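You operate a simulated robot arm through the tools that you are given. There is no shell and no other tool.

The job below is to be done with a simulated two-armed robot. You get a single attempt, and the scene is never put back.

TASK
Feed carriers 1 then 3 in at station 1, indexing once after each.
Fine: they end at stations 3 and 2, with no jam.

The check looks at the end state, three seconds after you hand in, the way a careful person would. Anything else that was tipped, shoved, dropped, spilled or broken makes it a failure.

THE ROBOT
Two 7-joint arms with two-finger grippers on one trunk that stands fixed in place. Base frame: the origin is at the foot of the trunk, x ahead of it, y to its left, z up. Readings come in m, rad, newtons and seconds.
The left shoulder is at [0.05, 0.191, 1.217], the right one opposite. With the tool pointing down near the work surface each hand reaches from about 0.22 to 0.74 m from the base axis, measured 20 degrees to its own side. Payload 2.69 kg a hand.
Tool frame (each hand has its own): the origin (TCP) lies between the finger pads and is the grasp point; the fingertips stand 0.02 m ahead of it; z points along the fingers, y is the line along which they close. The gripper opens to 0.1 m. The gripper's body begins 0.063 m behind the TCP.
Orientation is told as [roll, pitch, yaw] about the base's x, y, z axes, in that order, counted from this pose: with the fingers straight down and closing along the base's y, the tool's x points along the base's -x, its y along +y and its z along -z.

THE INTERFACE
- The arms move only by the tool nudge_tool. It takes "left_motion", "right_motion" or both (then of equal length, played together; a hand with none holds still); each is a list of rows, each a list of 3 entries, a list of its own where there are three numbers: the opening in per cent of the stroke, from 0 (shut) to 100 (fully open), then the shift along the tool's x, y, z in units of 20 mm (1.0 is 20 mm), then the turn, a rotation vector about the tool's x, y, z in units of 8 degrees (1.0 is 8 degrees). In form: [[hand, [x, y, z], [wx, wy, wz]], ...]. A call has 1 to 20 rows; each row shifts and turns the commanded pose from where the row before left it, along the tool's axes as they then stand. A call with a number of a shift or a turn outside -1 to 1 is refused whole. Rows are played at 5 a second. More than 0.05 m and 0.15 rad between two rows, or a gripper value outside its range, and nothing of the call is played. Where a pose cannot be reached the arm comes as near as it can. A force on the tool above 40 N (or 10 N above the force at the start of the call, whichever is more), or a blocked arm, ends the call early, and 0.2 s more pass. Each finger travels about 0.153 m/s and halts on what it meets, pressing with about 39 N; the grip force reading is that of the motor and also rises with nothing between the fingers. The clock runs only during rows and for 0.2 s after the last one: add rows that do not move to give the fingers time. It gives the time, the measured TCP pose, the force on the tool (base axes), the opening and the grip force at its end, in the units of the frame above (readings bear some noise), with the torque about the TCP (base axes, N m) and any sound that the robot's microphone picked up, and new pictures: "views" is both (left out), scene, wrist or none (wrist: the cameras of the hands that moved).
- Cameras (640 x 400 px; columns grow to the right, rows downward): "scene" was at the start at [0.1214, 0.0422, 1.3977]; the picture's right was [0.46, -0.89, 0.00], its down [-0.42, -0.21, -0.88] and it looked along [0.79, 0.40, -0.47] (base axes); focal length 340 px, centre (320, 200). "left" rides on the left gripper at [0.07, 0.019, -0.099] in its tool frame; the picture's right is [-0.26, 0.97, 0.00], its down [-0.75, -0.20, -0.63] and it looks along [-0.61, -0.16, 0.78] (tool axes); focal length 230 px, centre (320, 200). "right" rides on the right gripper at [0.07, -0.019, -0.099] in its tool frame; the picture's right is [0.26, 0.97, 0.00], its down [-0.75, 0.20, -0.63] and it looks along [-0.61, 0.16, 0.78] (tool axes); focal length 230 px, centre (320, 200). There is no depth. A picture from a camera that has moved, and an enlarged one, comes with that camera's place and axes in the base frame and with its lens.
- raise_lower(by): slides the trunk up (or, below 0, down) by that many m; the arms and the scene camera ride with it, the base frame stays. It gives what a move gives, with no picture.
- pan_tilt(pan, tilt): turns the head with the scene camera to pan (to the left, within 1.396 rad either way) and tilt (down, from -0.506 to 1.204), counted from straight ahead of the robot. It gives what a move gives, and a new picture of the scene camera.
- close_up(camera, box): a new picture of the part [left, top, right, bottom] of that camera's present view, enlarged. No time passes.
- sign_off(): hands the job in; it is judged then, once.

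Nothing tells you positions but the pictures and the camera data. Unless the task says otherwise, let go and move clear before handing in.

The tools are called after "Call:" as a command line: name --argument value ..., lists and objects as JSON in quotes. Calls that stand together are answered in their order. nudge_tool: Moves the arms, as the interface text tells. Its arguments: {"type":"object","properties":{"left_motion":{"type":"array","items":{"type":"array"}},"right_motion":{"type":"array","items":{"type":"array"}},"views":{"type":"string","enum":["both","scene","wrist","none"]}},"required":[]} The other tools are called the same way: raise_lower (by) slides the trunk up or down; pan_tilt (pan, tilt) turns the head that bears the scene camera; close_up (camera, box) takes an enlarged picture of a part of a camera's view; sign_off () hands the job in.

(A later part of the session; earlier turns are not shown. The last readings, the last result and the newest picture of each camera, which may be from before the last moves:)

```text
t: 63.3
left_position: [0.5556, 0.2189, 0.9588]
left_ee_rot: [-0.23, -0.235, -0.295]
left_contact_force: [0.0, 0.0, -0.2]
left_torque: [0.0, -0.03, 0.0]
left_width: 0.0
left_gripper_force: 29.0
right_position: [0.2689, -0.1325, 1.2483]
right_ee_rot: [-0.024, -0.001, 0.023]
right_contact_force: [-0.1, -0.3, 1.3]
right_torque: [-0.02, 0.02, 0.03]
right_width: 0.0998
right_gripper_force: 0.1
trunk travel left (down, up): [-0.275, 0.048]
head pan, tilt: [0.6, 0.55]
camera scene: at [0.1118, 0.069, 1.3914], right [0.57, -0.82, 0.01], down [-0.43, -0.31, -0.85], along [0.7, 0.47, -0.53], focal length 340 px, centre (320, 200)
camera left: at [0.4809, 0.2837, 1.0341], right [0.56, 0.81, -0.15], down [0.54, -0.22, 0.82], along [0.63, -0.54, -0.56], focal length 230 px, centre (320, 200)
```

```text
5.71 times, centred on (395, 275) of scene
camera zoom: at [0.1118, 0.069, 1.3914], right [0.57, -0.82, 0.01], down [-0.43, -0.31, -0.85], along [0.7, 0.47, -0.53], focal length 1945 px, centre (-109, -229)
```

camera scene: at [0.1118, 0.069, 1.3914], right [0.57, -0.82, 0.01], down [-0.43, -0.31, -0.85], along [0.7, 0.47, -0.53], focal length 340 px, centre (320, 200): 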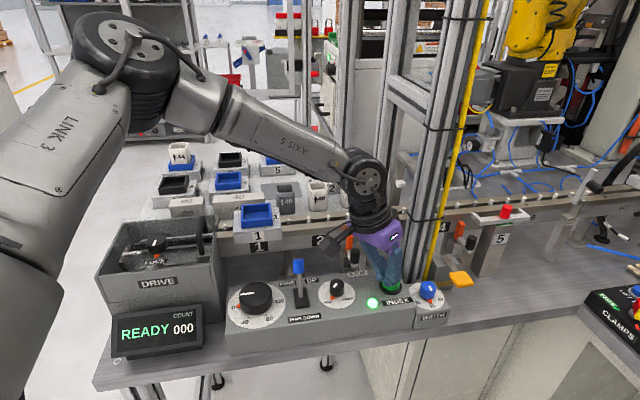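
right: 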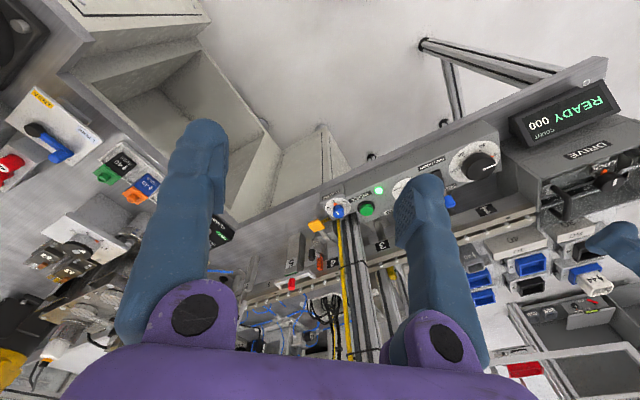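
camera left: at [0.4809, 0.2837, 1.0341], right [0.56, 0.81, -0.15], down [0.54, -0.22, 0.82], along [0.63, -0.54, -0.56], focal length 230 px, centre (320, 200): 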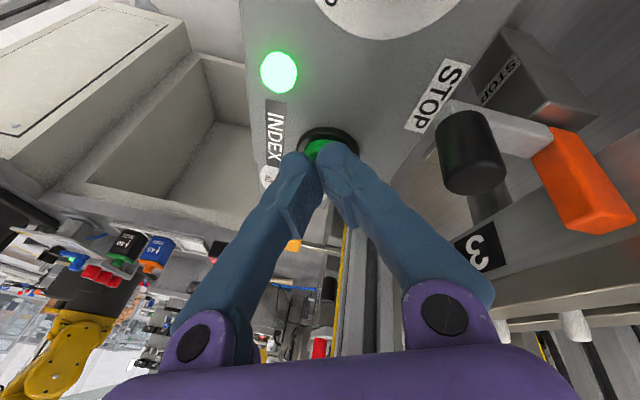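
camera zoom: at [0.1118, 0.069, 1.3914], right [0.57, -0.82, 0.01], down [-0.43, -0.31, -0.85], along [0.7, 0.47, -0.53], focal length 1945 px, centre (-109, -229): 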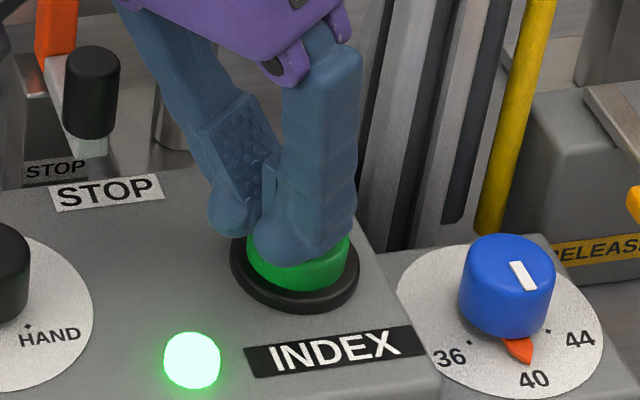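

The fingertips are just above the button. Now I'll press down gently.

Call:
nudge_tool --left_motion '[[0, [0.03, 0.028, 0.12], [0, 0, 0]], [0, [0.03, 0.028, 0.12], [0, 0, 0]], [0, [0.03, 0.028, 0.12], [0, 0, 0]]]' --views "scene"

```text
t: 64.1
left_position: [0.5565, 0.2166, 0.9516]
left_ee_rot: [-0.23, -0.235, -0.295]
left_contact_force: [-1.0, -1.1, 2.3]
left_torque: [0.01, 0.05, -0.01]
left_width: 0.0
left_gripper_force: 29.7
right_position: [0.2674, -0.1342, 1.25]
right_ee_rot: [-0.023, 0.0, 0.023]
right_contact_force: [0.0, 1.0, 0.1]
right_torque: [0.02, 0.0, 0.01]
right_width: 0.0998
right_gripper_force: 0.0
trunk travel left (down, up): [-0.275, 0.048]
head pan, tilt: [0.6, 0.55]
camera scene: at [0.1118, 0.069, 1.3915], right [0.57, -0.82, 0.01], down [-0.43, -0.31, -0.85], along [0.7, 0.47, -0.53], focal length 340 px, centre (320, 200)
```

scene: 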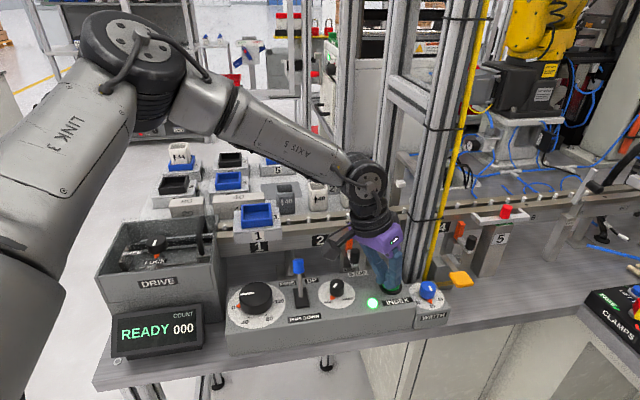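

Call:
nudge_tool --left_motion '[[0, [0.024, 0.022, 0.095], [0, 0, 0]], [0, [0.024, 0.022, 0.095], [0, 0, 0]]]' --views "scene"

```text
t: 64.7
left_position: [0.5552, 0.2175, 0.9496]
left_ee_rot: [-0.232, -0.241, -0.294]
left_contact_force: [0.0, 0.8, 5.1]
left_torque: [0.07, 0.03, -0.01]
left_width: 0.0
left_gripper_force: 29.7
right_position: [0.268, -0.1345, 1.2496]
right_ee_rot: [-0.024, 0.001, 0.023]
right_contact_force: [0.1, 0.1, 0.1]
right_torque: [0.06, 0.0, 0.01]
right_width: 0.1002
right_gripper_force: 0.1
trunk travel left (down, up): [-0.275, 0.048]
head pan, tilt: [0.6, 0.55]
heard: click
camera scene: at [0.1117, 0.0689, 1.3915], right [0.57, -0.82, 0.01], down [-0.43, -0.31, -0.85], along [0.7, 0.47, -0.53], focal length 340 px, centre (320, 200)
```

scene: 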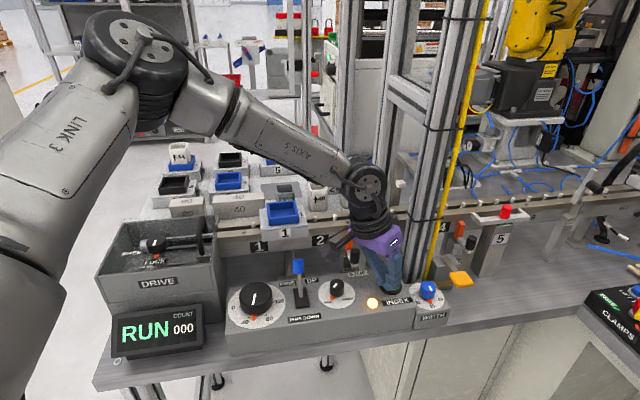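

A click was heard and the machine shows RUN with the carrier moving. I'll lift off the button and wait.

Call:
nudge_tool --left_motion '[[0, [-0.047, -0.0445, -0.19], [0, 0, 0]], [0, [-0.047, -0.0445, -0.19], [0, 0, 0]], [0, [-0.094, -0.089, -0.38], [0, 0, 0]], [0, [-0.094, -0.089, -0.38], [0, 0, 0]], [0, [0, 0, 0], [0, 0, 0]], [0, [0, 0, 0], [0, 0, 0]], [0, [0, 0, 0], [0, 0, 0]], [0, [0, 0, 0], [0, 0, 0]], [0, [0, 0, 0], [0, 0, 0]], [0, [0, 0, 0], [0, 0, 0]]]' --views "scene"

Call:
close_up --camera "scene" --box '[90, 170, 370, 360]'

```text
t: 66.9
left_position: [0.5561, 0.2171, 0.9736]
left_ee_rot: [-0.231, -0.236, -0.295]
left_contact_force: [-0.5, 1.0, -0.4]
left_torque: [-0.02, 0.0, 0.0]
left_width: 0.0003
left_gripper_force: 29.4
right_position: [0.2684, -0.1343, 1.249]
right_ee_rot: [-0.022, 0.0, 0.023]
right_contact_force: [0.9, -0.2, -0.4]
right_torque: [0.04, 0.02, 0.03]
right_width: 0.1003
right_gripper_force: 0.0
trunk travel left (down, up): [-0.275, 0.048]
head pan, tilt: [0.6, 0.55]
camera scene: at [0.1117, 0.069, 1.3914], right [0.57, -0.82, 0.01], down [-0.43, -0.31, -0.85], along [0.7, 0.47, -0.53], focal length 340 px, centre (320, 200)
```

scene: 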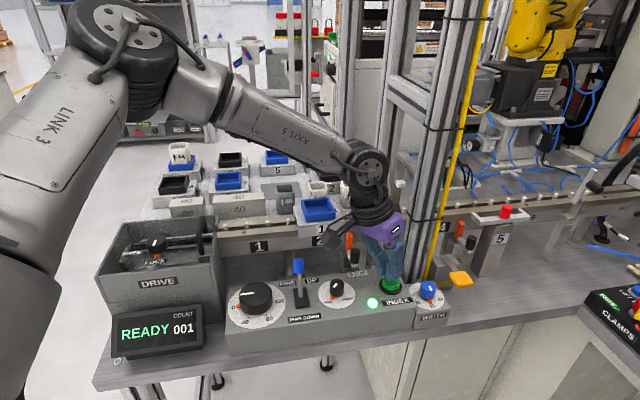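

```text
2.11 times, centred on (230, 265) of scene
camera zoom: at [0.1117, 0.069, 1.3914], right [0.57, -0.82, 0.01], down [-0.43, -0.31, -0.85], along [0.7, 0.47, -0.53], focal length 717 px, centre (510, 63)
```

zoom: 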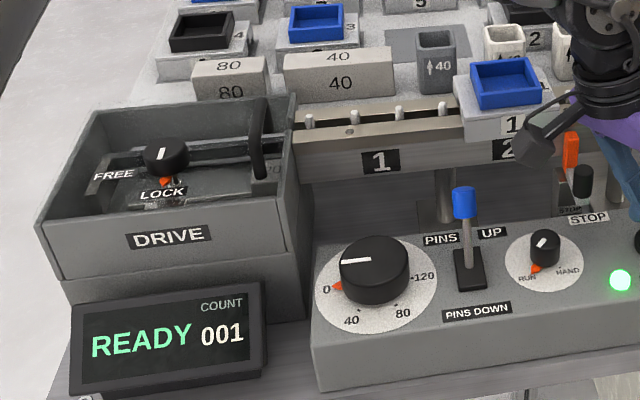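

READY with count 001: carrier 1 advanced. I'll raise the hand and look at carrier 1 versus the orange STOP.

Call:
nudge_tool --left_motion '[[0, [-0.22, -0.2, -0.9], [0, 0, 0]], [0, [-0.22, -0.2, -0.9], [0, 0, 0]], [0, [-0.22, -0.2, -0.9], [0, 0, 0]], [0, [-0.22, -0.2, -0.9], [0, 0, 0]], [0, [-0.22, -0.2, -0.9], [0, 0, 0]], [0, [-0.22, -0.2, -0.9], [0, 0, 0]], [0, [-0.22, -0.2, -0.9], [0, 0, 0]], [0, [-0.22, -0.2, -0.9], [0, 0, 0]], [0, [0, 0, 0], [0, 0, 0]]]' --views "both"

Call:
close_up --camera "scene" --box '[280, 180, 390, 280]'

Call:
close_up --camera "scene" --box '[330, 215, 370, 270]'

```text
t: 68.9
left_position: [0.5545, 0.219, 1.1239]
left_ee_rot: [-0.234, -0.237, -0.295]
left_contact_force: [0.1, 0.3, 0.2]
left_torque: [-0.01, 0.01, 0.01]
left_width: 0.0001
left_gripper_force: 29.3
right_position: [0.2676, -0.1348, 1.2488]
right_ee_rot: [-0.024, 0.002, 0.023]
right_contact_force: [0.2, -0.6, -0.5]
right_torque: [0.0, -0.02, 0.0]
right_width: 0.1002
right_gripper_force: 0.0
trunk travel left (down, up): [-0.275, 0.048]
head pan, tilt: [0.6, 0.55]
camera scene: at [0.1117, 0.069, 1.3915], right [0.57, -0.82, 0.01], down [-0.43, -0.31, -0.85], along [0.7, 0.47, -0.53], focal length 340 px, centre (320, 200)
camera left: at [0.4809, 0.2845, 1.1976], right [0.56, 0.81, -0.16], down [0.54, -0.22, 0.82], along [0.63, -0.54, -0.56], focal length 230 px, centre (320, 200)
```

scene: 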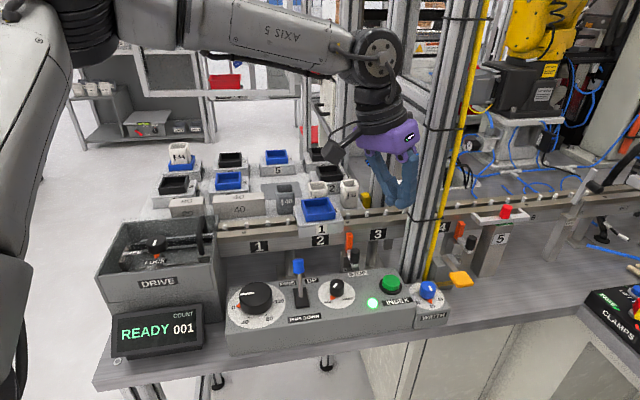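
left: 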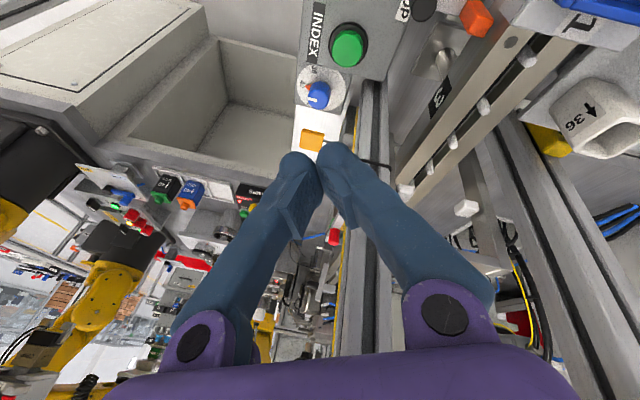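

```text
4.00 times, centred on (335, 230) of scene
camera zoom: at [0.1117, 0.069, 1.3915], right [0.57, -0.82, 0.01], down [-0.43, -0.31, -0.85], along [0.7, 0.47, -0.53], focal length 1362 px, centre (260, 80)
```

zoom: 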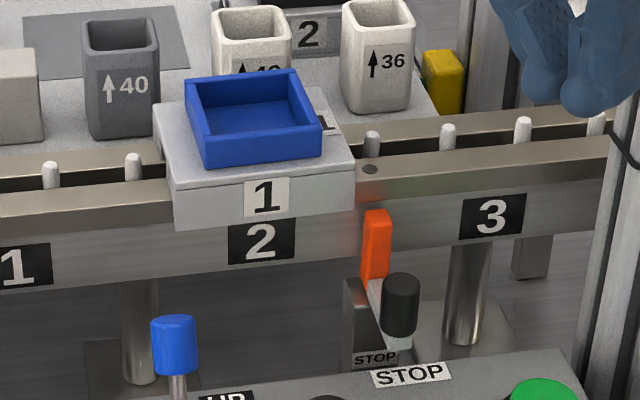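

```text
7.27 times, centred on (350, 242) of scene
camera zoom: at [0.1117, 0.069, 1.3915], right [0.57, -0.82, 0.01], down [-0.43, -0.31, -0.85], along [0.7, 0.47, -0.53], focal length 2476 px, centre (102, -109)
```

zoom: 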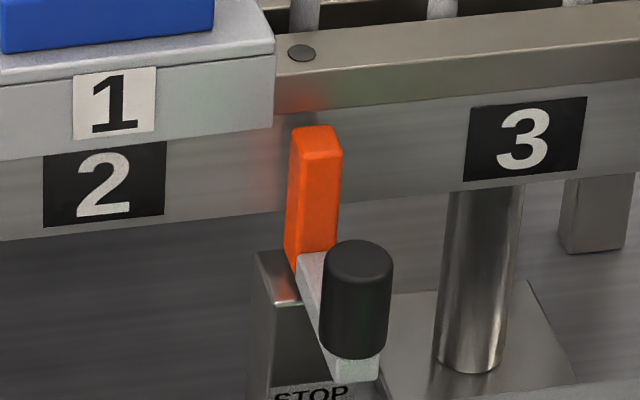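

Carrier 1 is at station 2. In this view the STOP blade's top appears slightly below the carrier's skirt bottom, so I need to confirm from another angle whether it would block travel to station 3.

Call:
close_up --camera "left" --box '[400, 0, 640, 120]'

Call:
close_up --camera "left" --box '[420, 0, 520, 70]'

Call:
close_up --camera "scene" --box '[335, 220, 365, 250]'

Call:
close_up --camera "scene" --box '[430, 205, 490, 265]'

```text
2.67 times, centred on (520, 60) of left
camera zoom: at [0.4809, 0.2845, 1.1976], right [0.56, 0.81, -0.16], down [0.54, -0.22, 0.82], along [0.63, -0.54, -0.56], focal length 614 px, centre (-213, 573)
```

zoom: 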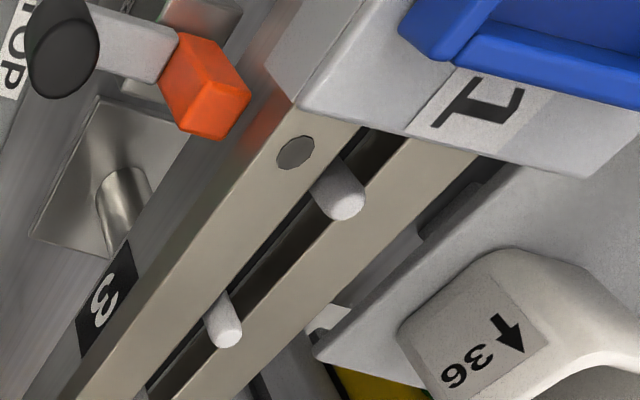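

```text
5.71 times, centred on (470, 35) of left
camera zoom: at [0.4809, 0.2845, 1.1976], right [0.56, 0.81, -0.16], down [0.54, -0.22, 0.82], along [0.63, -0.54, -0.56], focal length 1315 px, centre (-537, 1143)
```

zoom: 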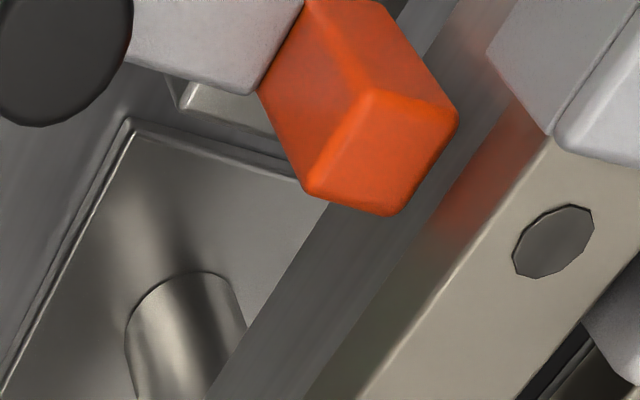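

```text
13.33 times, centred on (350, 235) of scene
camera zoom: at [0.1117, 0.069, 1.3915], right [0.57, -0.82, 0.01], down [-0.43, -0.31, -0.85], along [0.7, 0.47, -0.53], focal length 4539 px, centre (-80, -267)
```

zoom: 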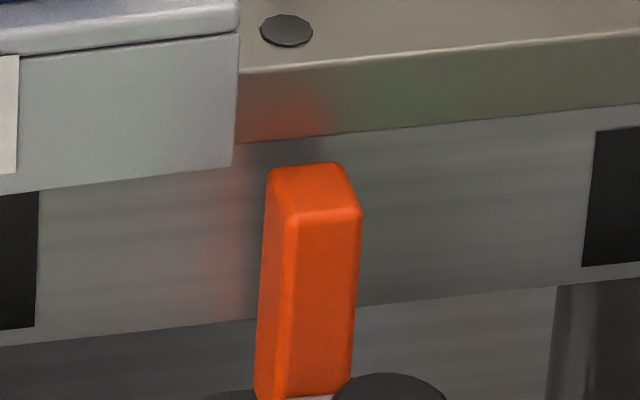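

```text
6.67 times, centred on (460, 235) of scene
camera zoom: at [0.1117, 0.069, 1.3915], right [0.57, -0.82, 0.01], down [-0.43, -0.31, -0.85], along [0.7, 0.47, -0.53], focal length 2269 px, centre (-613, -33)
```

zoom: 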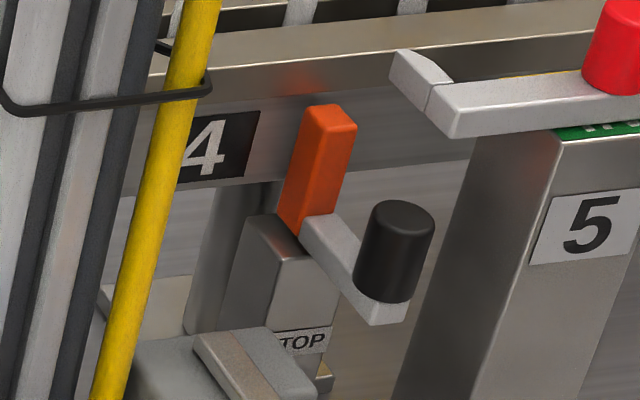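

By cross-checking both cameras, the STOP blade's top is about 6 mm below the carrier's skirt and the carrier is centred at station 2, so the stop is down and will not block. Next I'll back the hand off, straighten it, and go for carrier 3.

Call:
nudge_tool --left_motion '[[0, [0.706, 0.61, -0.85], [0, 0, 0]], [0, [0.706, 0.61, -0.85], [0, 0, 0]], [0, [0.706, 0.61, -0.85], [0, 0, 0]], [0, [0.706, 0.61, -0.85], [0, 0, 0]], [0, [0.706, 0.61, -0.85], [0, 0, 0]], [0, [0.706, 0.61, -0.85], [0, 0, 0]], [0, [0, 0, 0], [-0.46, 0.17, 0.08]], [0, [0, 0, 0], [-0.46, 0.17, 0.08]], [0, [0, 0, 0], [0, 0, -0.8]], [0, [0, 0, 0], [0, 0, -0.8]], [0, [0, 0, 0], [0, 0, -0.8]], [0, [0, 0, 0], [-0.53, 0.53, 0]], [0, [0, 0, 0], [-0.53, 0.53, 0]], [0, [0, 0, 0], [0, 0, 0]]]' --views "none"

Call:
nudge_tool --left_motion '[[80, [0, 0, 0], [0, 0, -0.9375]], [80, [0, 0, 0], [0, 0, -0.9375]], [80, [0, 0, 0], [0, 0, -0.9375]], [80, [0, 0, 0], [0, 0, -0.9375]], [80, [0, 0, 0], [0, 0, -0.9375]], [80, [0, 0, 0], [0, 0, -0.9375]], [80, [0, 0, 0], [0, 0, 0]]]' --views "scene"

```text
t: 71.9
left_position: [0.4848, 0.3401, 1.1846]
left_ee_rot: [-0.007, -0.002, 0.001]
left_contact_force: [-0.5, 0.2, -0.1]
left_torque: [0.01, 0.0, 0.0]
left_width: 0.0001
left_gripper_force: 29.9
right_position: [0.2681, -0.1335, 1.2477]
right_ee_rot: [-0.024, 0.001, 0.024]
right_contact_force: [0.1, -0.2, 0.9]
right_torque: [-0.03, 0.02, 0.01]
right_width: 0.1001
right_gripper_force: 0.0
trunk travel left (down, up): [-0.275, 0.048]
head pan, tilt: [0.6, 0.55]
```

```text
t: 73.5
left_position: [0.4848, 0.3408, 1.1832]
left_ee_rot: [-0.007, -0.001, 0.788]
left_contact_force: [0.2, 0.0, 0.1]
left_torque: [0.03, 0.01, 0.03]
left_width: 0.08
left_gripper_force: 0.1
right_position: [0.2676, -0.1341, 1.2495]
right_ee_rot: [-0.024, -0.001, 0.024]
right_contact_force: [0.4, 0.5, -0.9]
right_torque: [0.01, 0.06, 0.0]
right_width: 0.1
right_gripper_force: 0.0
trunk travel left (down, up): [-0.275, 0.048]
head pan, tilt: [0.6, 0.55]
camera scene: at [0.1116, 0.069, 1.3915], right [0.57, -0.82, 0.01], down [-0.43, -0.31, -0.85], along [0.7, 0.47, -0.53], focal length 340 px, centre (320, 200)
```

scene: 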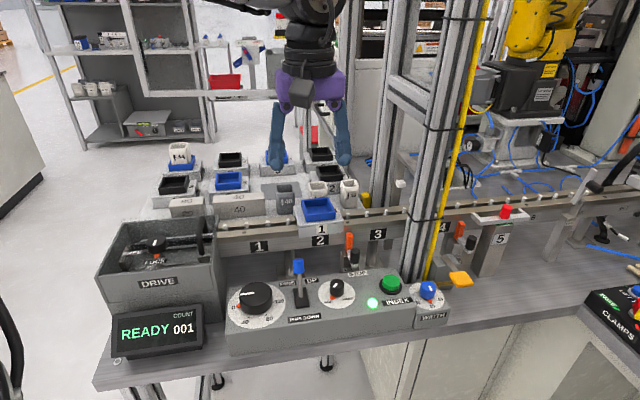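

Call:
nudge_tool --left_motion '[[80, [-0.95, 0.737, 0], [0, 0, 0]], [80, [-0.95, 0.737, 0], [0, 0, 0]], [80, [-0.95, 0.737, 0], [0, 0, 0]], [80, [-0.95, 0.737, 0], [0, 0, 0]], [80, [-0.95, 0.737, 0], [0, 0, 0]], [80, [-0.95, 0.737, 0], [0, 0, 0]], [80, [-0.95, 0.737, 0], [0, 0, 0]], [80, [-0.95, 0.737, 0], [0, 0, 0]], [80, [-0.95, 0.737, 0], [0, 0, 0]], [80, [-0.95, 0.737, 0], [0, 0, 0]], [80, [0, 0, 0], [0, 0, 0]], [80, [0, 0, 0], [0, 0, 0]]]' --views "wrist"

Call:
nudge_tool --left_motion '[[80, [0, 0, 0], [0, -0.55, 0]], [80, [0, 0, 0], [0, -0.55, 0]], [80, [0, 0, 0], [0, -0.55, 0]], [80, [0, 0, 0], [0, 0, 0]]]' --views "wrist"

```text
t: 76.1
left_position: [0.5178, 0.5776, 1.1842]
left_ee_rot: [-0.009, 0.003, 0.786]
left_contact_force: [-0.2, 0.3, -0.2]
left_torque: [0.0, 0.04, 0.03]
left_width: 0.0799
left_gripper_force: 0.1
right_position: [0.267, -0.133, 1.2495]
right_ee_rot: [-0.022, -0.001, 0.021]
right_contact_force: [0.2, -1.0, -0.2]
right_torque: [0.0, -0.04, -0.01]
right_width: 0.0999
right_gripper_force: 0.1
trunk travel left (down, up): [-0.275, 0.048]
head pan, tilt: [0.6, 0.55]
camera left: at [0.4534, 0.5428, 1.2834], right [-0.5, 0.87, -0.01], down [0.67, 0.39, 0.63], along [0.55, 0.31, -0.78], focal length 230 px, centre (320, 200)
```

left: 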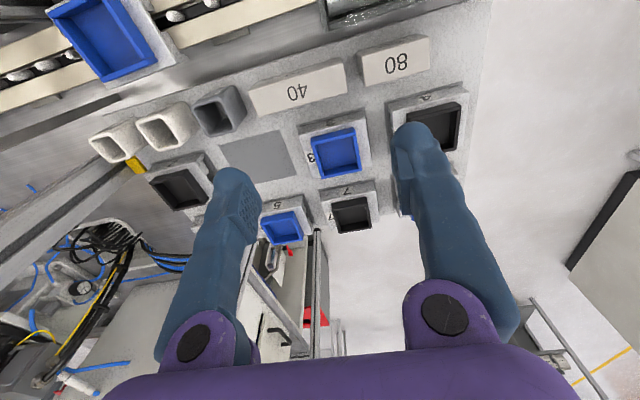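

```text
t: 77.1
left_position: [0.5162, 0.5784, 1.1838]
left_ee_rot: [-0.007, -0.231, 0.786]
left_contact_force: [-0.1, 0.1, 0.4]
left_torque: [-0.01, -0.02, -0.04]
left_width: 0.0799
left_gripper_force: 0.1
right_position: [0.2676, -0.1335, 1.2498]
right_ee_rot: [-0.021, 0.0, 0.022]
right_contact_force: [0.1, -0.2, -0.4]
right_torque: [0.02, 0.05, 0.02]
right_width: 0.0999
right_gripper_force: 0.0
trunk travel left (down, up): [-0.275, 0.048]
head pan, tilt: [0.6, 0.55]
camera left: at [0.4381, 0.5275, 1.2655], right [-0.51, 0.86, 0.05], down [0.55, 0.28, 0.79], along [0.66, 0.43, -0.62], focal length 230 px, centre (320, 200)
```

left: 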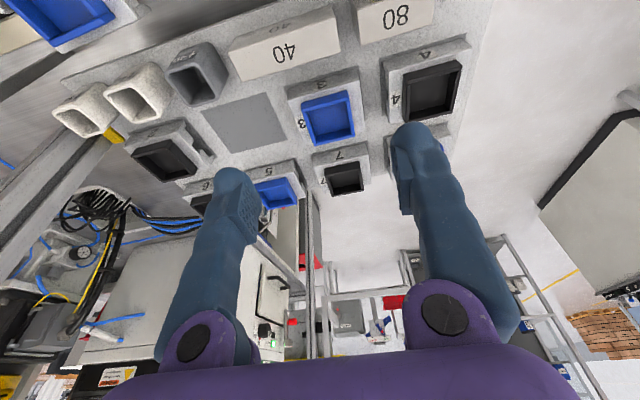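

Call:
close_up --camera "left" --box '[280, 60, 380, 160]'

```text
4.00 times, centred on (330, 110) of left
camera zoom: at [0.4381, 0.5275, 1.2655], right [-0.51, 0.86, 0.05], down [0.55, 0.28, 0.79], along [0.66, 0.43, -0.62], focal length 920 px, centre (280, 560)
```

zoom: 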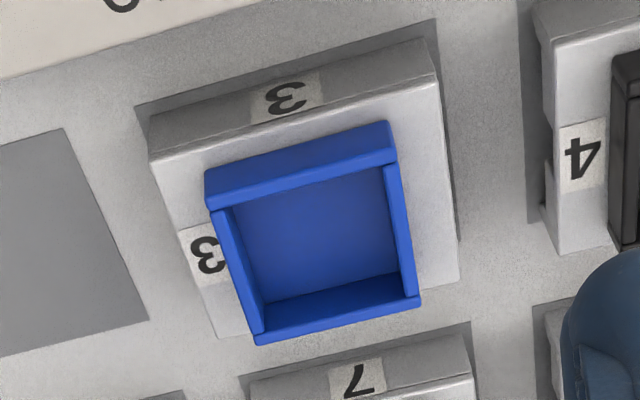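

Carrier 3's tray centre computes to L≈−0.046, N≈0.8496 in line coordinates. I'll move over it and descend most of the way.

Call:
nudge_tool --left_motion '[[80, [-0.9125, 0.026, 0.215], [0, 0, 0]], [80, [-0.9125, 0.026, 0.215], [0, 0, 0]], [80, [-0.9125, 0.026, 0.215], [0, 0, 0]], [80, [-0.9125, 0.026, 0.215], [0, 0, 0]], [80, [0.199, 0, 0.8457], [0, 0, 0]], [80, [0.199, 0, 0.8457], [0, 0, 0]], [80, [0.199, 0, 0.8457], [0, 0, 0]], [80, [0.199, 0, 0.8457], [0, 0, 0]], [80, [0.199, 0, 0.8457], [0, 0, 0]], [80, [0.199, 0, 0.8457], [0, 0, 0]], [80, [0.199, 0, 0.8457], [0, 0, 0]], [80, [0, 0, 0], [0, 0, 0]]]' --views "both"

Call:
close_up --camera "left" --box '[200, 60, 440, 220]'

```text
t: 79.7
left_position: [0.5676, 0.6333, 1.0607]
left_ee_rot: [-0.008, -0.229, 0.785]
left_contact_force: [0.4, -0.8, 0.2]
left_torque: [-0.02, 0.03, 0.01]
left_width: 0.08
left_gripper_force: 0.0
right_position: [0.267, -0.1342, 1.2485]
right_ee_rot: [-0.022, 0.0, 0.023]
right_contact_force: [0.3, 0.5, -0.3]
right_torque: [0.0, 0.0, 0.05]
right_width: 0.1001
right_gripper_force: 0.0
trunk travel left (down, up): [-0.275, 0.048]
head pan, tilt: [0.6, 0.55]
camera scene: at [0.1115, 0.069, 1.3915], right [0.57, -0.82, 0.01], down [-0.43, -0.31, -0.85], along [0.7, 0.47, -0.53], focal length 340 px, centre (320, 200)
camera left: at [0.49, 0.5831, 1.1433], right [-0.51, 0.86, 0.05], down [0.55, 0.28, 0.78], along [0.66, 0.43, -0.62], focal length 230 px, centre (320, 200)
```

scene: 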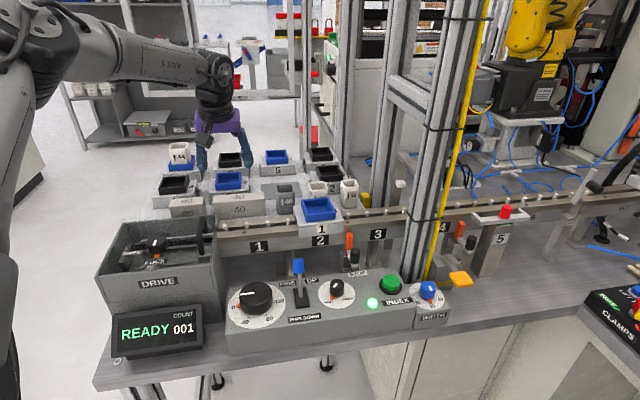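
left: 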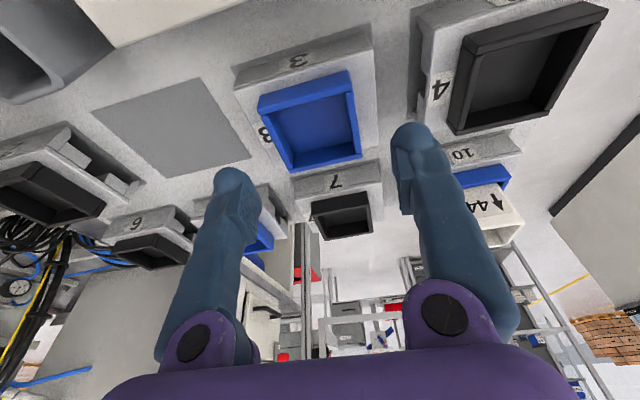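

```text
2.50 times, centred on (320, 140) of left
camera zoom: at [0.49, 0.5831, 1.1433], right [-0.51, 0.86, 0.05], down [0.55, 0.28, 0.78], along [0.66, 0.43, -0.62], focal length 575 px, centre (320, 350)
```

zoom: 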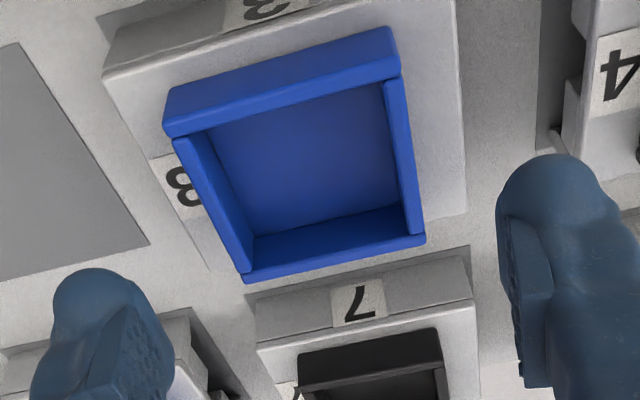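

Call:
nudge_tool --left_motion '[[80, [0.141, -0.017, 0.659], [0, 0, 0]], [80, [0.141, -0.017, 0.659], [0, 0, 0]], [80, [0.141, -0.017, 0.659], [0, 0, 0]], [80, [0, 0, 0], [0, 0, 0]], [80, [0, 0, 0], [0, 0, 0]]]' --views "none"

Call:
close_up --camera "scene" --box '[185, 130, 265, 210]'

```text
t: 80.9
left_position: [0.5691, 0.631, 1.0213]
left_ee_rot: [-0.008, -0.227, 0.788]
left_contact_force: [-0.6, 0.4, -0.9]
left_torque: [-0.06, 0.03, 0.01]
left_width: 0.0796
left_gripper_force: 0.1
right_position: [0.2678, -0.1345, 1.2496]
right_ee_rot: [-0.023, 0.0, 0.022]
right_contact_force: [0.3, 0.0, -0.9]
right_torque: [0.04, 0.01, 0.01]
right_width: 0.0999
right_gripper_force: 0.0
trunk travel left (down, up): [-0.275, 0.048]
head pan, tilt: [0.6, 0.55]
```

```text
5.00 times, centred on (225, 170) of scene
camera zoom: at [0.1115, 0.069, 1.3915], right [0.57, -0.82, 0.01], down [-0.43, -0.31, -0.85], along [0.7, 0.47, -0.53], focal length 1702 px, centre (795, 350)
```

zoom: 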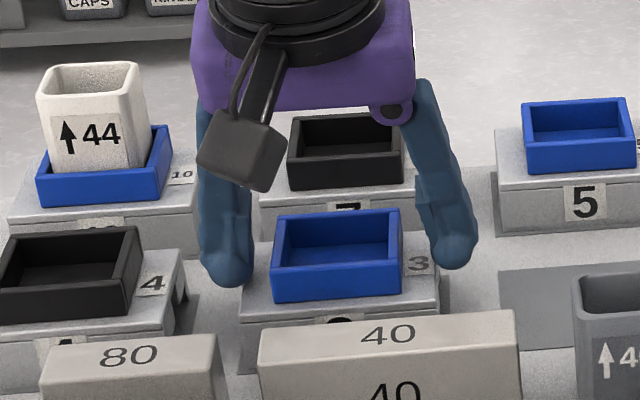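

Call:
nudge_tool --left_motion '[[78, [0.014, 0.03, 0.058], [0, 0, 0]], [70, [0, 0, 0], [0, 0, 0]], [60, [0, 0, 0], [0, 0, 0]], [0, [0, 0, 0], [0, 0, 0]], [0, [0, 0, 0], [0, 0, 0]], [0, [0, 0, 0], [0, 0, 0]]]' --views "wrist"

Call:
close_up --camera "scene" --box '[185, 130, 265, 210]'

```text
t: 82.3
left_position: [0.5689, 0.6319, 1.0209]
left_ee_rot: [-0.007, -0.231, 0.788]
left_contact_force: [0.3, 3.4, 8.2]
left_torque: [0.11, 0.18, -0.06]
left_width: 0.056
left_gripper_force: 39.2
right_position: [0.2676, -0.1339, 1.2493]
right_ee_rot: [-0.023, -0.001, 0.024]
right_contact_force: [-0.1, -0.1, -0.7]
right_torque: [-0.01, -0.02, 0.01]
right_width: 0.0998
right_gripper_force: 0.0
trunk travel left (down, up): [-0.275, 0.048]
head pan, tilt: [0.6, 0.55]
camera left: at [0.4917, 0.582, 1.102], right [-0.51, 0.86, 0.05], down [0.55, 0.28, 0.79], along [0.66, 0.43, -0.62], focal length 230 px, centre (320, 200)
```

left: 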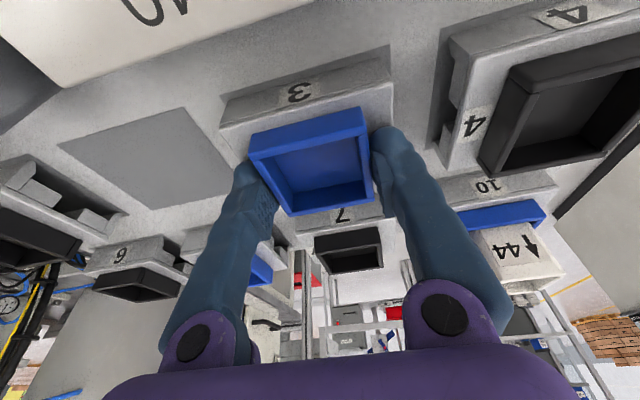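

```text
5.00 times, centred on (225, 170) of scene
camera zoom: at [0.1112, 0.0688, 1.3915], right [0.57, -0.82, 0.01], down [-0.43, -0.31, -0.85], along [0.7, 0.47, -0.53], focal length 1702 px, centre (795, 350)
```

zoom: 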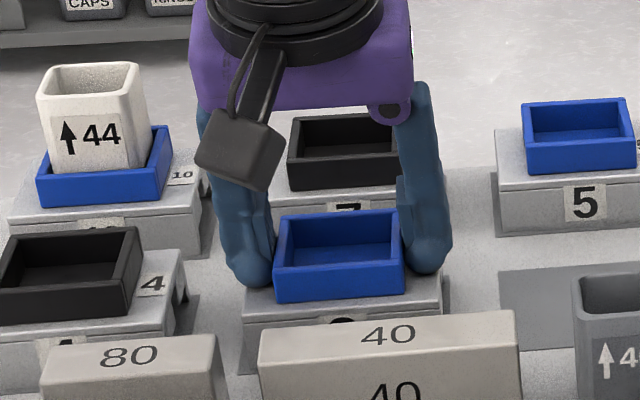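

Gripped tray 3 at 56.0 mm and 39 N. I'll test-lift a few mm.

Call:
nudge_tool --left_motion '[[0, [-0.0114, 0, -0.0487], [0, 0, 0]], [0, [-0.0114, 0, -0.0487], [0, 0, 0]], [0, [-0.0229, 0, -0.0974], [0, 0, 0]], [0, [-0.0229, 0, -0.0974], [0, 0, 0]], [0, [-0.0229, 0, -0.0974], [0, 0, 0]], [0, [0, 0, 0], [0, 0, 0]]]' --views "none"

Call:
close_up --camera "scene" --box '[185, 130, 265, 210]'

```text
t: 83.7
left_position: [0.568, 0.6303, 1.0253]
left_ee_rot: [-0.006, -0.228, 0.788]
left_contact_force: [-0.3, 0.6, -1.7]
left_torque: [-0.02, 0.02, -0.01]
left_width: 0.0559
left_gripper_force: 38.9
right_position: [0.2679, -0.1341, 1.2496]
right_ee_rot: [-0.021, -0.002, 0.024]
right_contact_force: [0.1, -0.5, 0.1]
right_torque: [0.01, -0.02, 0.01]
right_width: 0.1
right_gripper_force: 0.0
trunk travel left (down, up): [-0.275, 0.048]
head pan, tilt: [0.6, 0.55]
```

```text
5.00 times, centred on (225, 170) of scene
camera zoom: at [0.1115, 0.0691, 1.3915], right [0.57, -0.82, 0.01], down [-0.43, -0.31, -0.85], along [0.7, 0.47, -0.53], focal length 1702 px, centre (795, 350)
```

zoom: 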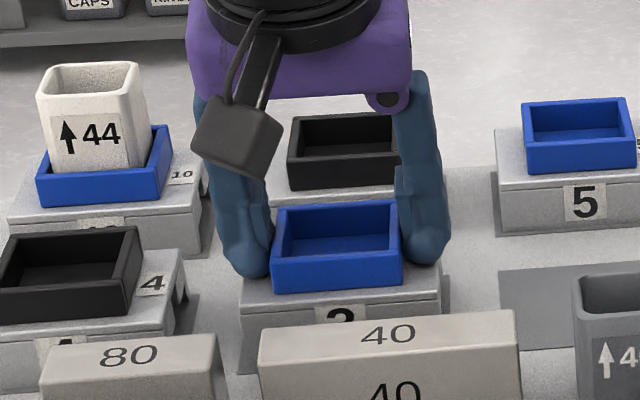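

It's lifting cleanly. I'll raise it 80 mm.

Call:
nudge_tool --left_motion '[[0, [-0.1144, 0, -0.4867], [0, 0, 0]], [0, [-0.1144, 0, -0.4867], [0, 0, 0]], [0, [-0.1144, 0, -0.4867], [0, 0, 0]], [0, [-0.1144, 0, -0.4867], [0, 0, 0]], [0, [-0.1144, 0, -0.4867], [0, 0, 0]], [0, [-0.1144, 0, -0.4867], [0, 0, 0]], [0, [-0.1144, 0, -0.4867], [0, 0, 0]], [0, [-0.1144, 0, -0.4867], [0, 0, 0]], [0, [0, 0, 0], [0, 0, 0]], [0, [0, 0, 0], [0, 0, 0]]]' --views "both"

Call:
close_up --camera "left" --box '[200, 50, 420, 230]'

```text
t: 85.9
left_position: [0.5686, 0.631, 1.1061]
left_ee_rot: [-0.007, -0.229, 0.787]
left_contact_force: [0.7, -0.6, -2.6]
left_torque: [0.03, 0.01, -0.02]
left_width: 0.0559
left_gripper_force: 38.7
right_position: [0.2675, -0.1352, 1.2485]
right_ee_rot: [-0.023, -0.003, 0.023]
right_contact_force: [0.1, 0.7, -0.2]
right_torque: [0.01, -0.02, 0.0]
right_width: 0.1003
right_gripper_force: 0.0
trunk travel left (down, up): [-0.275, 0.048]
head pan, tilt: [0.6, 0.55]
camera scene: at [0.1114, 0.0691, 1.3915], right [0.57, -0.82, 0.01], down [-0.43, -0.31, -0.85], along [0.7, 0.47, -0.53], focal length 340 px, centre (320, 200)
camera left: at [0.4905, 0.5813, 1.1879], right [-0.51, 0.86, 0.05], down [0.55, 0.28, 0.79], along [0.66, 0.43, -0.62], focal length 230 px, centre (320, 200)
```

scene: 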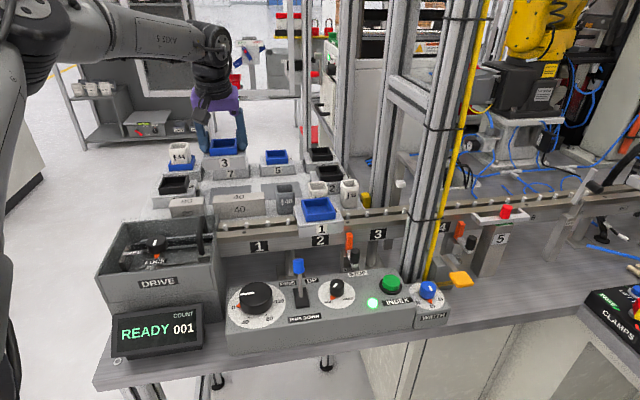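
left: 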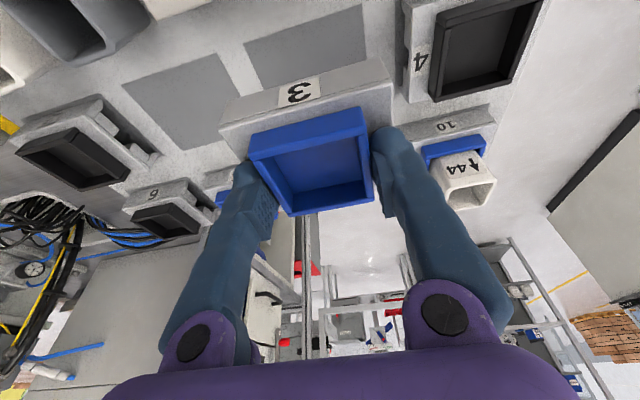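

```text
2.22 times, centred on (310, 140) of left
camera zoom: at [0.4905, 0.5813, 1.1879], right [-0.51, 0.86, 0.05], down [0.55, 0.28, 0.79], along [0.66, 0.43, -0.62], focal length 511 px, centre (342, 333)
```

zoom: 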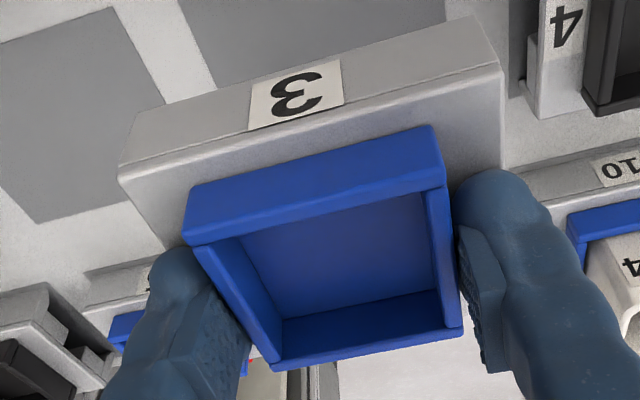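

Carrier 3 sits in the hand just as carrier 1 did. I'll carry it across to station 1 at height.

Call:
nudge_tool --left_motion '[[0, [0.8673, -0.292, -0.204], [0, 0, 0]], [0, [0.8673, -0.292, -0.204], [0, 0, 0]], [0, [0.8673, -0.292, -0.204], [0, 0, 0]], [0, [0.8673, -0.292, -0.204], [0, 0, 0]], [0, [0.8673, -0.292, -0.204], [0, 0, 0]], [0, [0.8673, -0.292, -0.204], [0, 0, 0]], [0, [0.8673, -0.292, -0.204], [0, 0, 0]], [0, [0.8673, -0.292, -0.204], [0, 0, 0]], [0, [0.8673, -0.292, -0.204], [0, 0, 0]], [0, [0.8673, -0.292, -0.204], [0, 0, 0]], [0, [0, 0, 0], [0, 0, 0]], [0, [0, 0, 0], [0, 0, 0]]]' --views "scene"

Call:
close_up --camera "scene" --box '[190, 130, 340, 260]'

```text
t: 88.5
left_position: [0.4826, 0.4648, 1.1078]
left_ee_rot: [-0.007, -0.229, 0.788]
left_contact_force: [0.6, -0.4, -3.4]
left_torque: [-0.02, -0.03, 0.0]
left_width: 0.056
left_gripper_force: 38.8
right_position: [0.2673, -0.134, 1.2502]
right_ee_rot: [-0.023, 0.0, 0.021]
right_contact_force: [0.5, 0.5, 0.4]
right_torque: [0.02, -0.02, -0.01]
right_width: 0.1
right_gripper_force: 0.0
trunk travel left (down, up): [-0.275, 0.048]
head pan, tilt: [0.6, 0.55]
camera scene: at [0.1114, 0.0691, 1.3915], right [0.57, -0.82, 0.01], down [-0.43, -0.31, -0.85], along [0.7, 0.47, -0.53], focal length 340 px, centre (320, 200)
```

scene: 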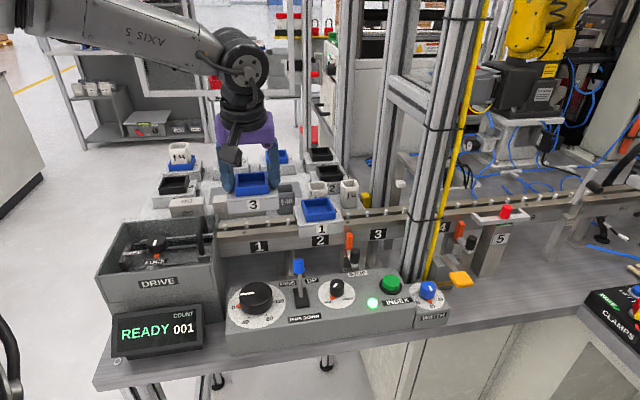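

```text
3.08 times, centred on (265, 195) of scene
camera zoom: at [0.1114, 0.0691, 1.3915], right [0.57, -0.82, 0.01], down [-0.43, -0.31, -0.85], along [0.7, 0.47, -0.53], focal length 1047 px, centre (489, 215)
```

zoom: 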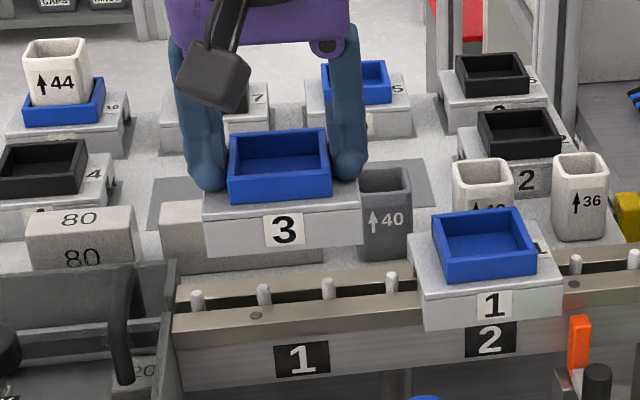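

Call:
nudge_tool --left_motion '[[0, [0.168, -0.021, 0.746], [0, 0, 0]], [0, [0.168, -0.021, 0.746], [0, 0, 0]], [0, [0.168, -0.021, 0.746], [0, 0, 0]], [0, [0.15, -0.021, 0.68], [0, 0, 0]], [0, [0, 0, 0], [0, 0, 0]], [0, [0, 0, 0], [0, 0, 0]]]' --views "both"

Call:
close_up --camera "scene" --box '[200, 190, 290, 260]'

```text
t: 89.9
left_position: [0.4847, 0.4636, 1.0494]
left_ee_rot: [-0.007, -0.227, 0.788]
left_contact_force: [0.4, 0.0, -2.7]
left_torque: [0.04, -0.01, -0.03]
left_width: 0.0558
left_gripper_force: 38.8
right_position: [0.2686, -0.1342, 1.2497]
right_ee_rot: [-0.024, -0.001, 0.023]
right_contact_force: [-0.1, 0.2, 0.2]
right_torque: [0.01, 0.03, 0.0]
right_width: 0.1
right_gripper_force: 0.2
trunk travel left (down, up): [-0.275, 0.048]
head pan, tilt: [0.6, 0.55]
camera scene: at [0.1114, 0.0691, 1.3915], right [0.57, -0.82, 0.01], down [-0.43, -0.31, -0.85], along [0.7, 0.47, -0.53], focal length 340 px, centre (320, 200)
camera left: at [0.4069, 0.4138, 1.1307], right [-0.51, 0.86, 0.05], down [0.55, 0.28, 0.78], along [0.66, 0.43, -0.62], focal length 230 px, centre (320, 200)
```

scene: 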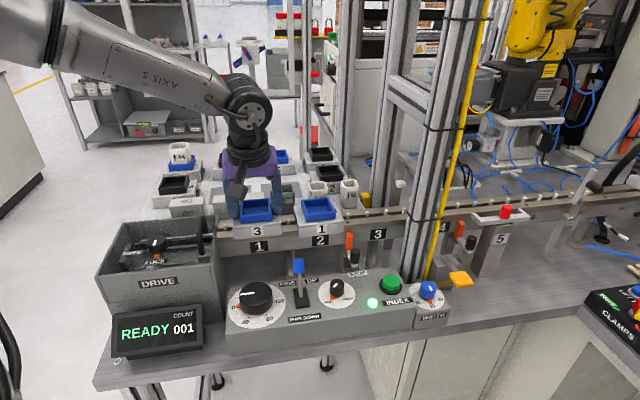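
left: 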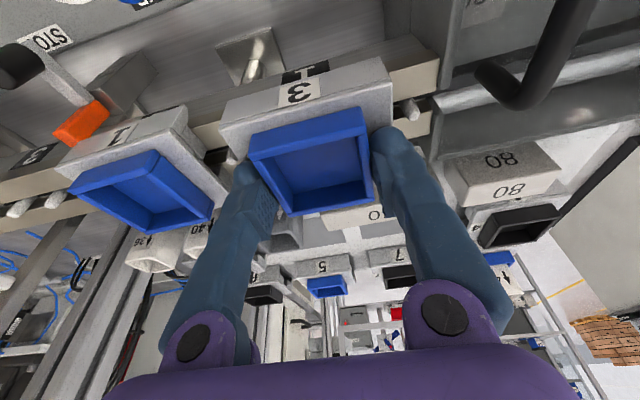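

```text
5.71 times, centred on (245, 225) of scene
camera zoom: at [0.1114, 0.0691, 1.3915], right [0.57, -0.82, 0.01], down [-0.43, -0.31, -0.85], along [0.7, 0.47, -0.53], focal length 1945 px, centre (749, 57)
```

zoom: 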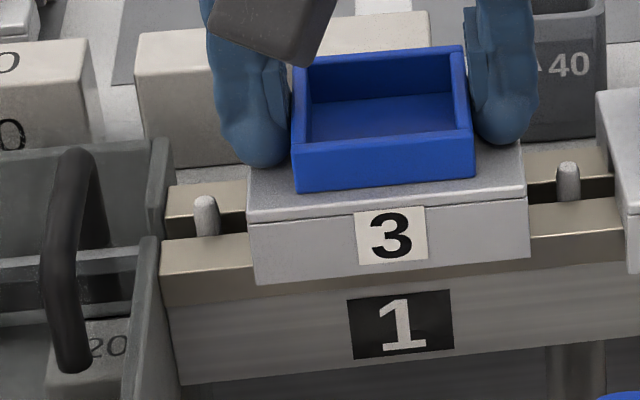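

Well aligned. I'll lower in small steps until it touches the rails.

Call:
nudge_tool --left_motion '[[0, [0.035, 0, 0.146], [0, 0, 0]], [0, [0.035, 0, 0.146], [0, 0, 0]], [0, [0, 0, 0], [0, 0, 0]], [0, [0, 0, 0], [0, 0, 0]]]' --views "none"

Call:
close_up --camera "scene" --box '[200, 190, 290, 260]'

```text
t: 90.9
left_position: [0.4852, 0.4629, 1.0439]
left_ee_rot: [-0.008, -0.229, 0.787]
left_contact_force: [0.3, 1.3, -3.5]
left_torque: [0.0, 0.01, 0.0]
left_width: 0.0559
left_gripper_force: 39.6
right_position: [0.2671, -0.1334, 1.2495]
right_ee_rot: [-0.022, -0.003, 0.023]
right_contact_force: [0.0, -0.9, -0.2]
right_torque: [-0.04, 0.0, 0.0]
right_width: 0.1
right_gripper_force: 0.0
trunk travel left (down, up): [-0.275, 0.048]
head pan, tilt: [0.6, 0.55]
```

```text
5.71 times, centred on (245, 225) of scene
camera zoom: at [0.1114, 0.0691, 1.3915], right [0.57, -0.82, 0.01], down [-0.43, -0.31, -0.85], along [0.7, 0.47, -0.53], focal length 1945 px, centre (749, 57)
```

zoom: 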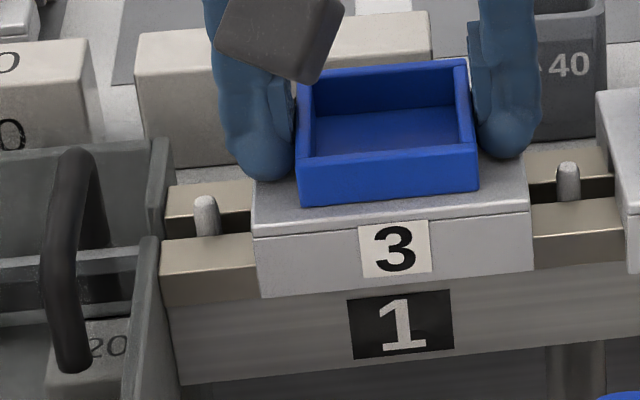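

Call:
nudge_tool --left_motion '[[0, [0.023, 0.02, 0.0974], [0, 0, 0]], [0, [0, 0, 0], [0, 0, 0]]]' --views "none"

Call:
nudge_tool --left_motion '[[0, [0.017, 0, 0.073], [0, 0, 0]], [0, [0, 0, 0], [0, 0, 0]]]' --views "none"

Call:
nudge_tool --left_motion '[[0, [0.012, 0, 0.05], [0, 0, 0]], [0, [0, 0, 0], [0, 0, 0]]]' --views "none"

```text
t: 91.5
left_position: [0.4854, 0.4622, 1.041]
left_ee_rot: [-0.008, -0.229, 0.786]
left_contact_force: [0.2, 0.4, -3.2]
left_torque: [0.02, 0.02, 0.02]
left_width: 0.0557
left_gripper_force: 39.0
right_position: [0.2673, -0.1335, 1.2493]
right_ee_rot: [-0.022, -0.002, 0.022]
right_contact_force: [0.1, -0.5, 0.1]
right_torque: [-0.01, -0.01, 0.02]
right_width: 0.1001
right_gripper_force: 0.1
trunk travel left (down, up): [-0.275, 0.048]
head pan, tilt: [0.6, 0.55]
```

```text
t: 92.1
left_position: [0.4857, 0.4636, 1.0388]
left_ee_rot: [-0.008, -0.227, 0.788]
left_contact_force: [0.1, -0.2, -1.8]
left_torque: [0.0, 0.01, -0.01]
left_width: 0.0559
left_gripper_force: 39.3
right_position: [0.2686, -0.1343, 1.2488]
right_ee_rot: [-0.022, -0.003, 0.023]
right_contact_force: [0.3, -0.1, -0.6]
right_torque: [-0.03, 0.01, -0.02]
right_width: 0.1002
right_gripper_force: 0.0
trunk travel left (down, up): [-0.275, 0.048]
head pan, tilt: [0.6, 0.55]
```

```text
t: 92.7
left_position: [0.4867, 0.4644, 1.0382]
left_ee_rot: [-0.006, -0.231, 0.786]
left_contact_force: [-2.9, 0.8, 5.9]
left_torque: [0.37, 0.4, 0.07]
left_width: 0.0559
left_gripper_force: 38.8
right_position: [0.2671, -0.1341, 1.2496]
right_ee_rot: [-0.023, 0.003, 0.022]
right_contact_force: [-0.4, 1.0, -0.3]
right_torque: [-0.02, -0.02, 0.01]
right_width: 0.1001
right_gripper_force: 0.1
trunk travel left (down, up): [-0.275, 0.048]
head pan, tilt: [0.6, 0.55]
```

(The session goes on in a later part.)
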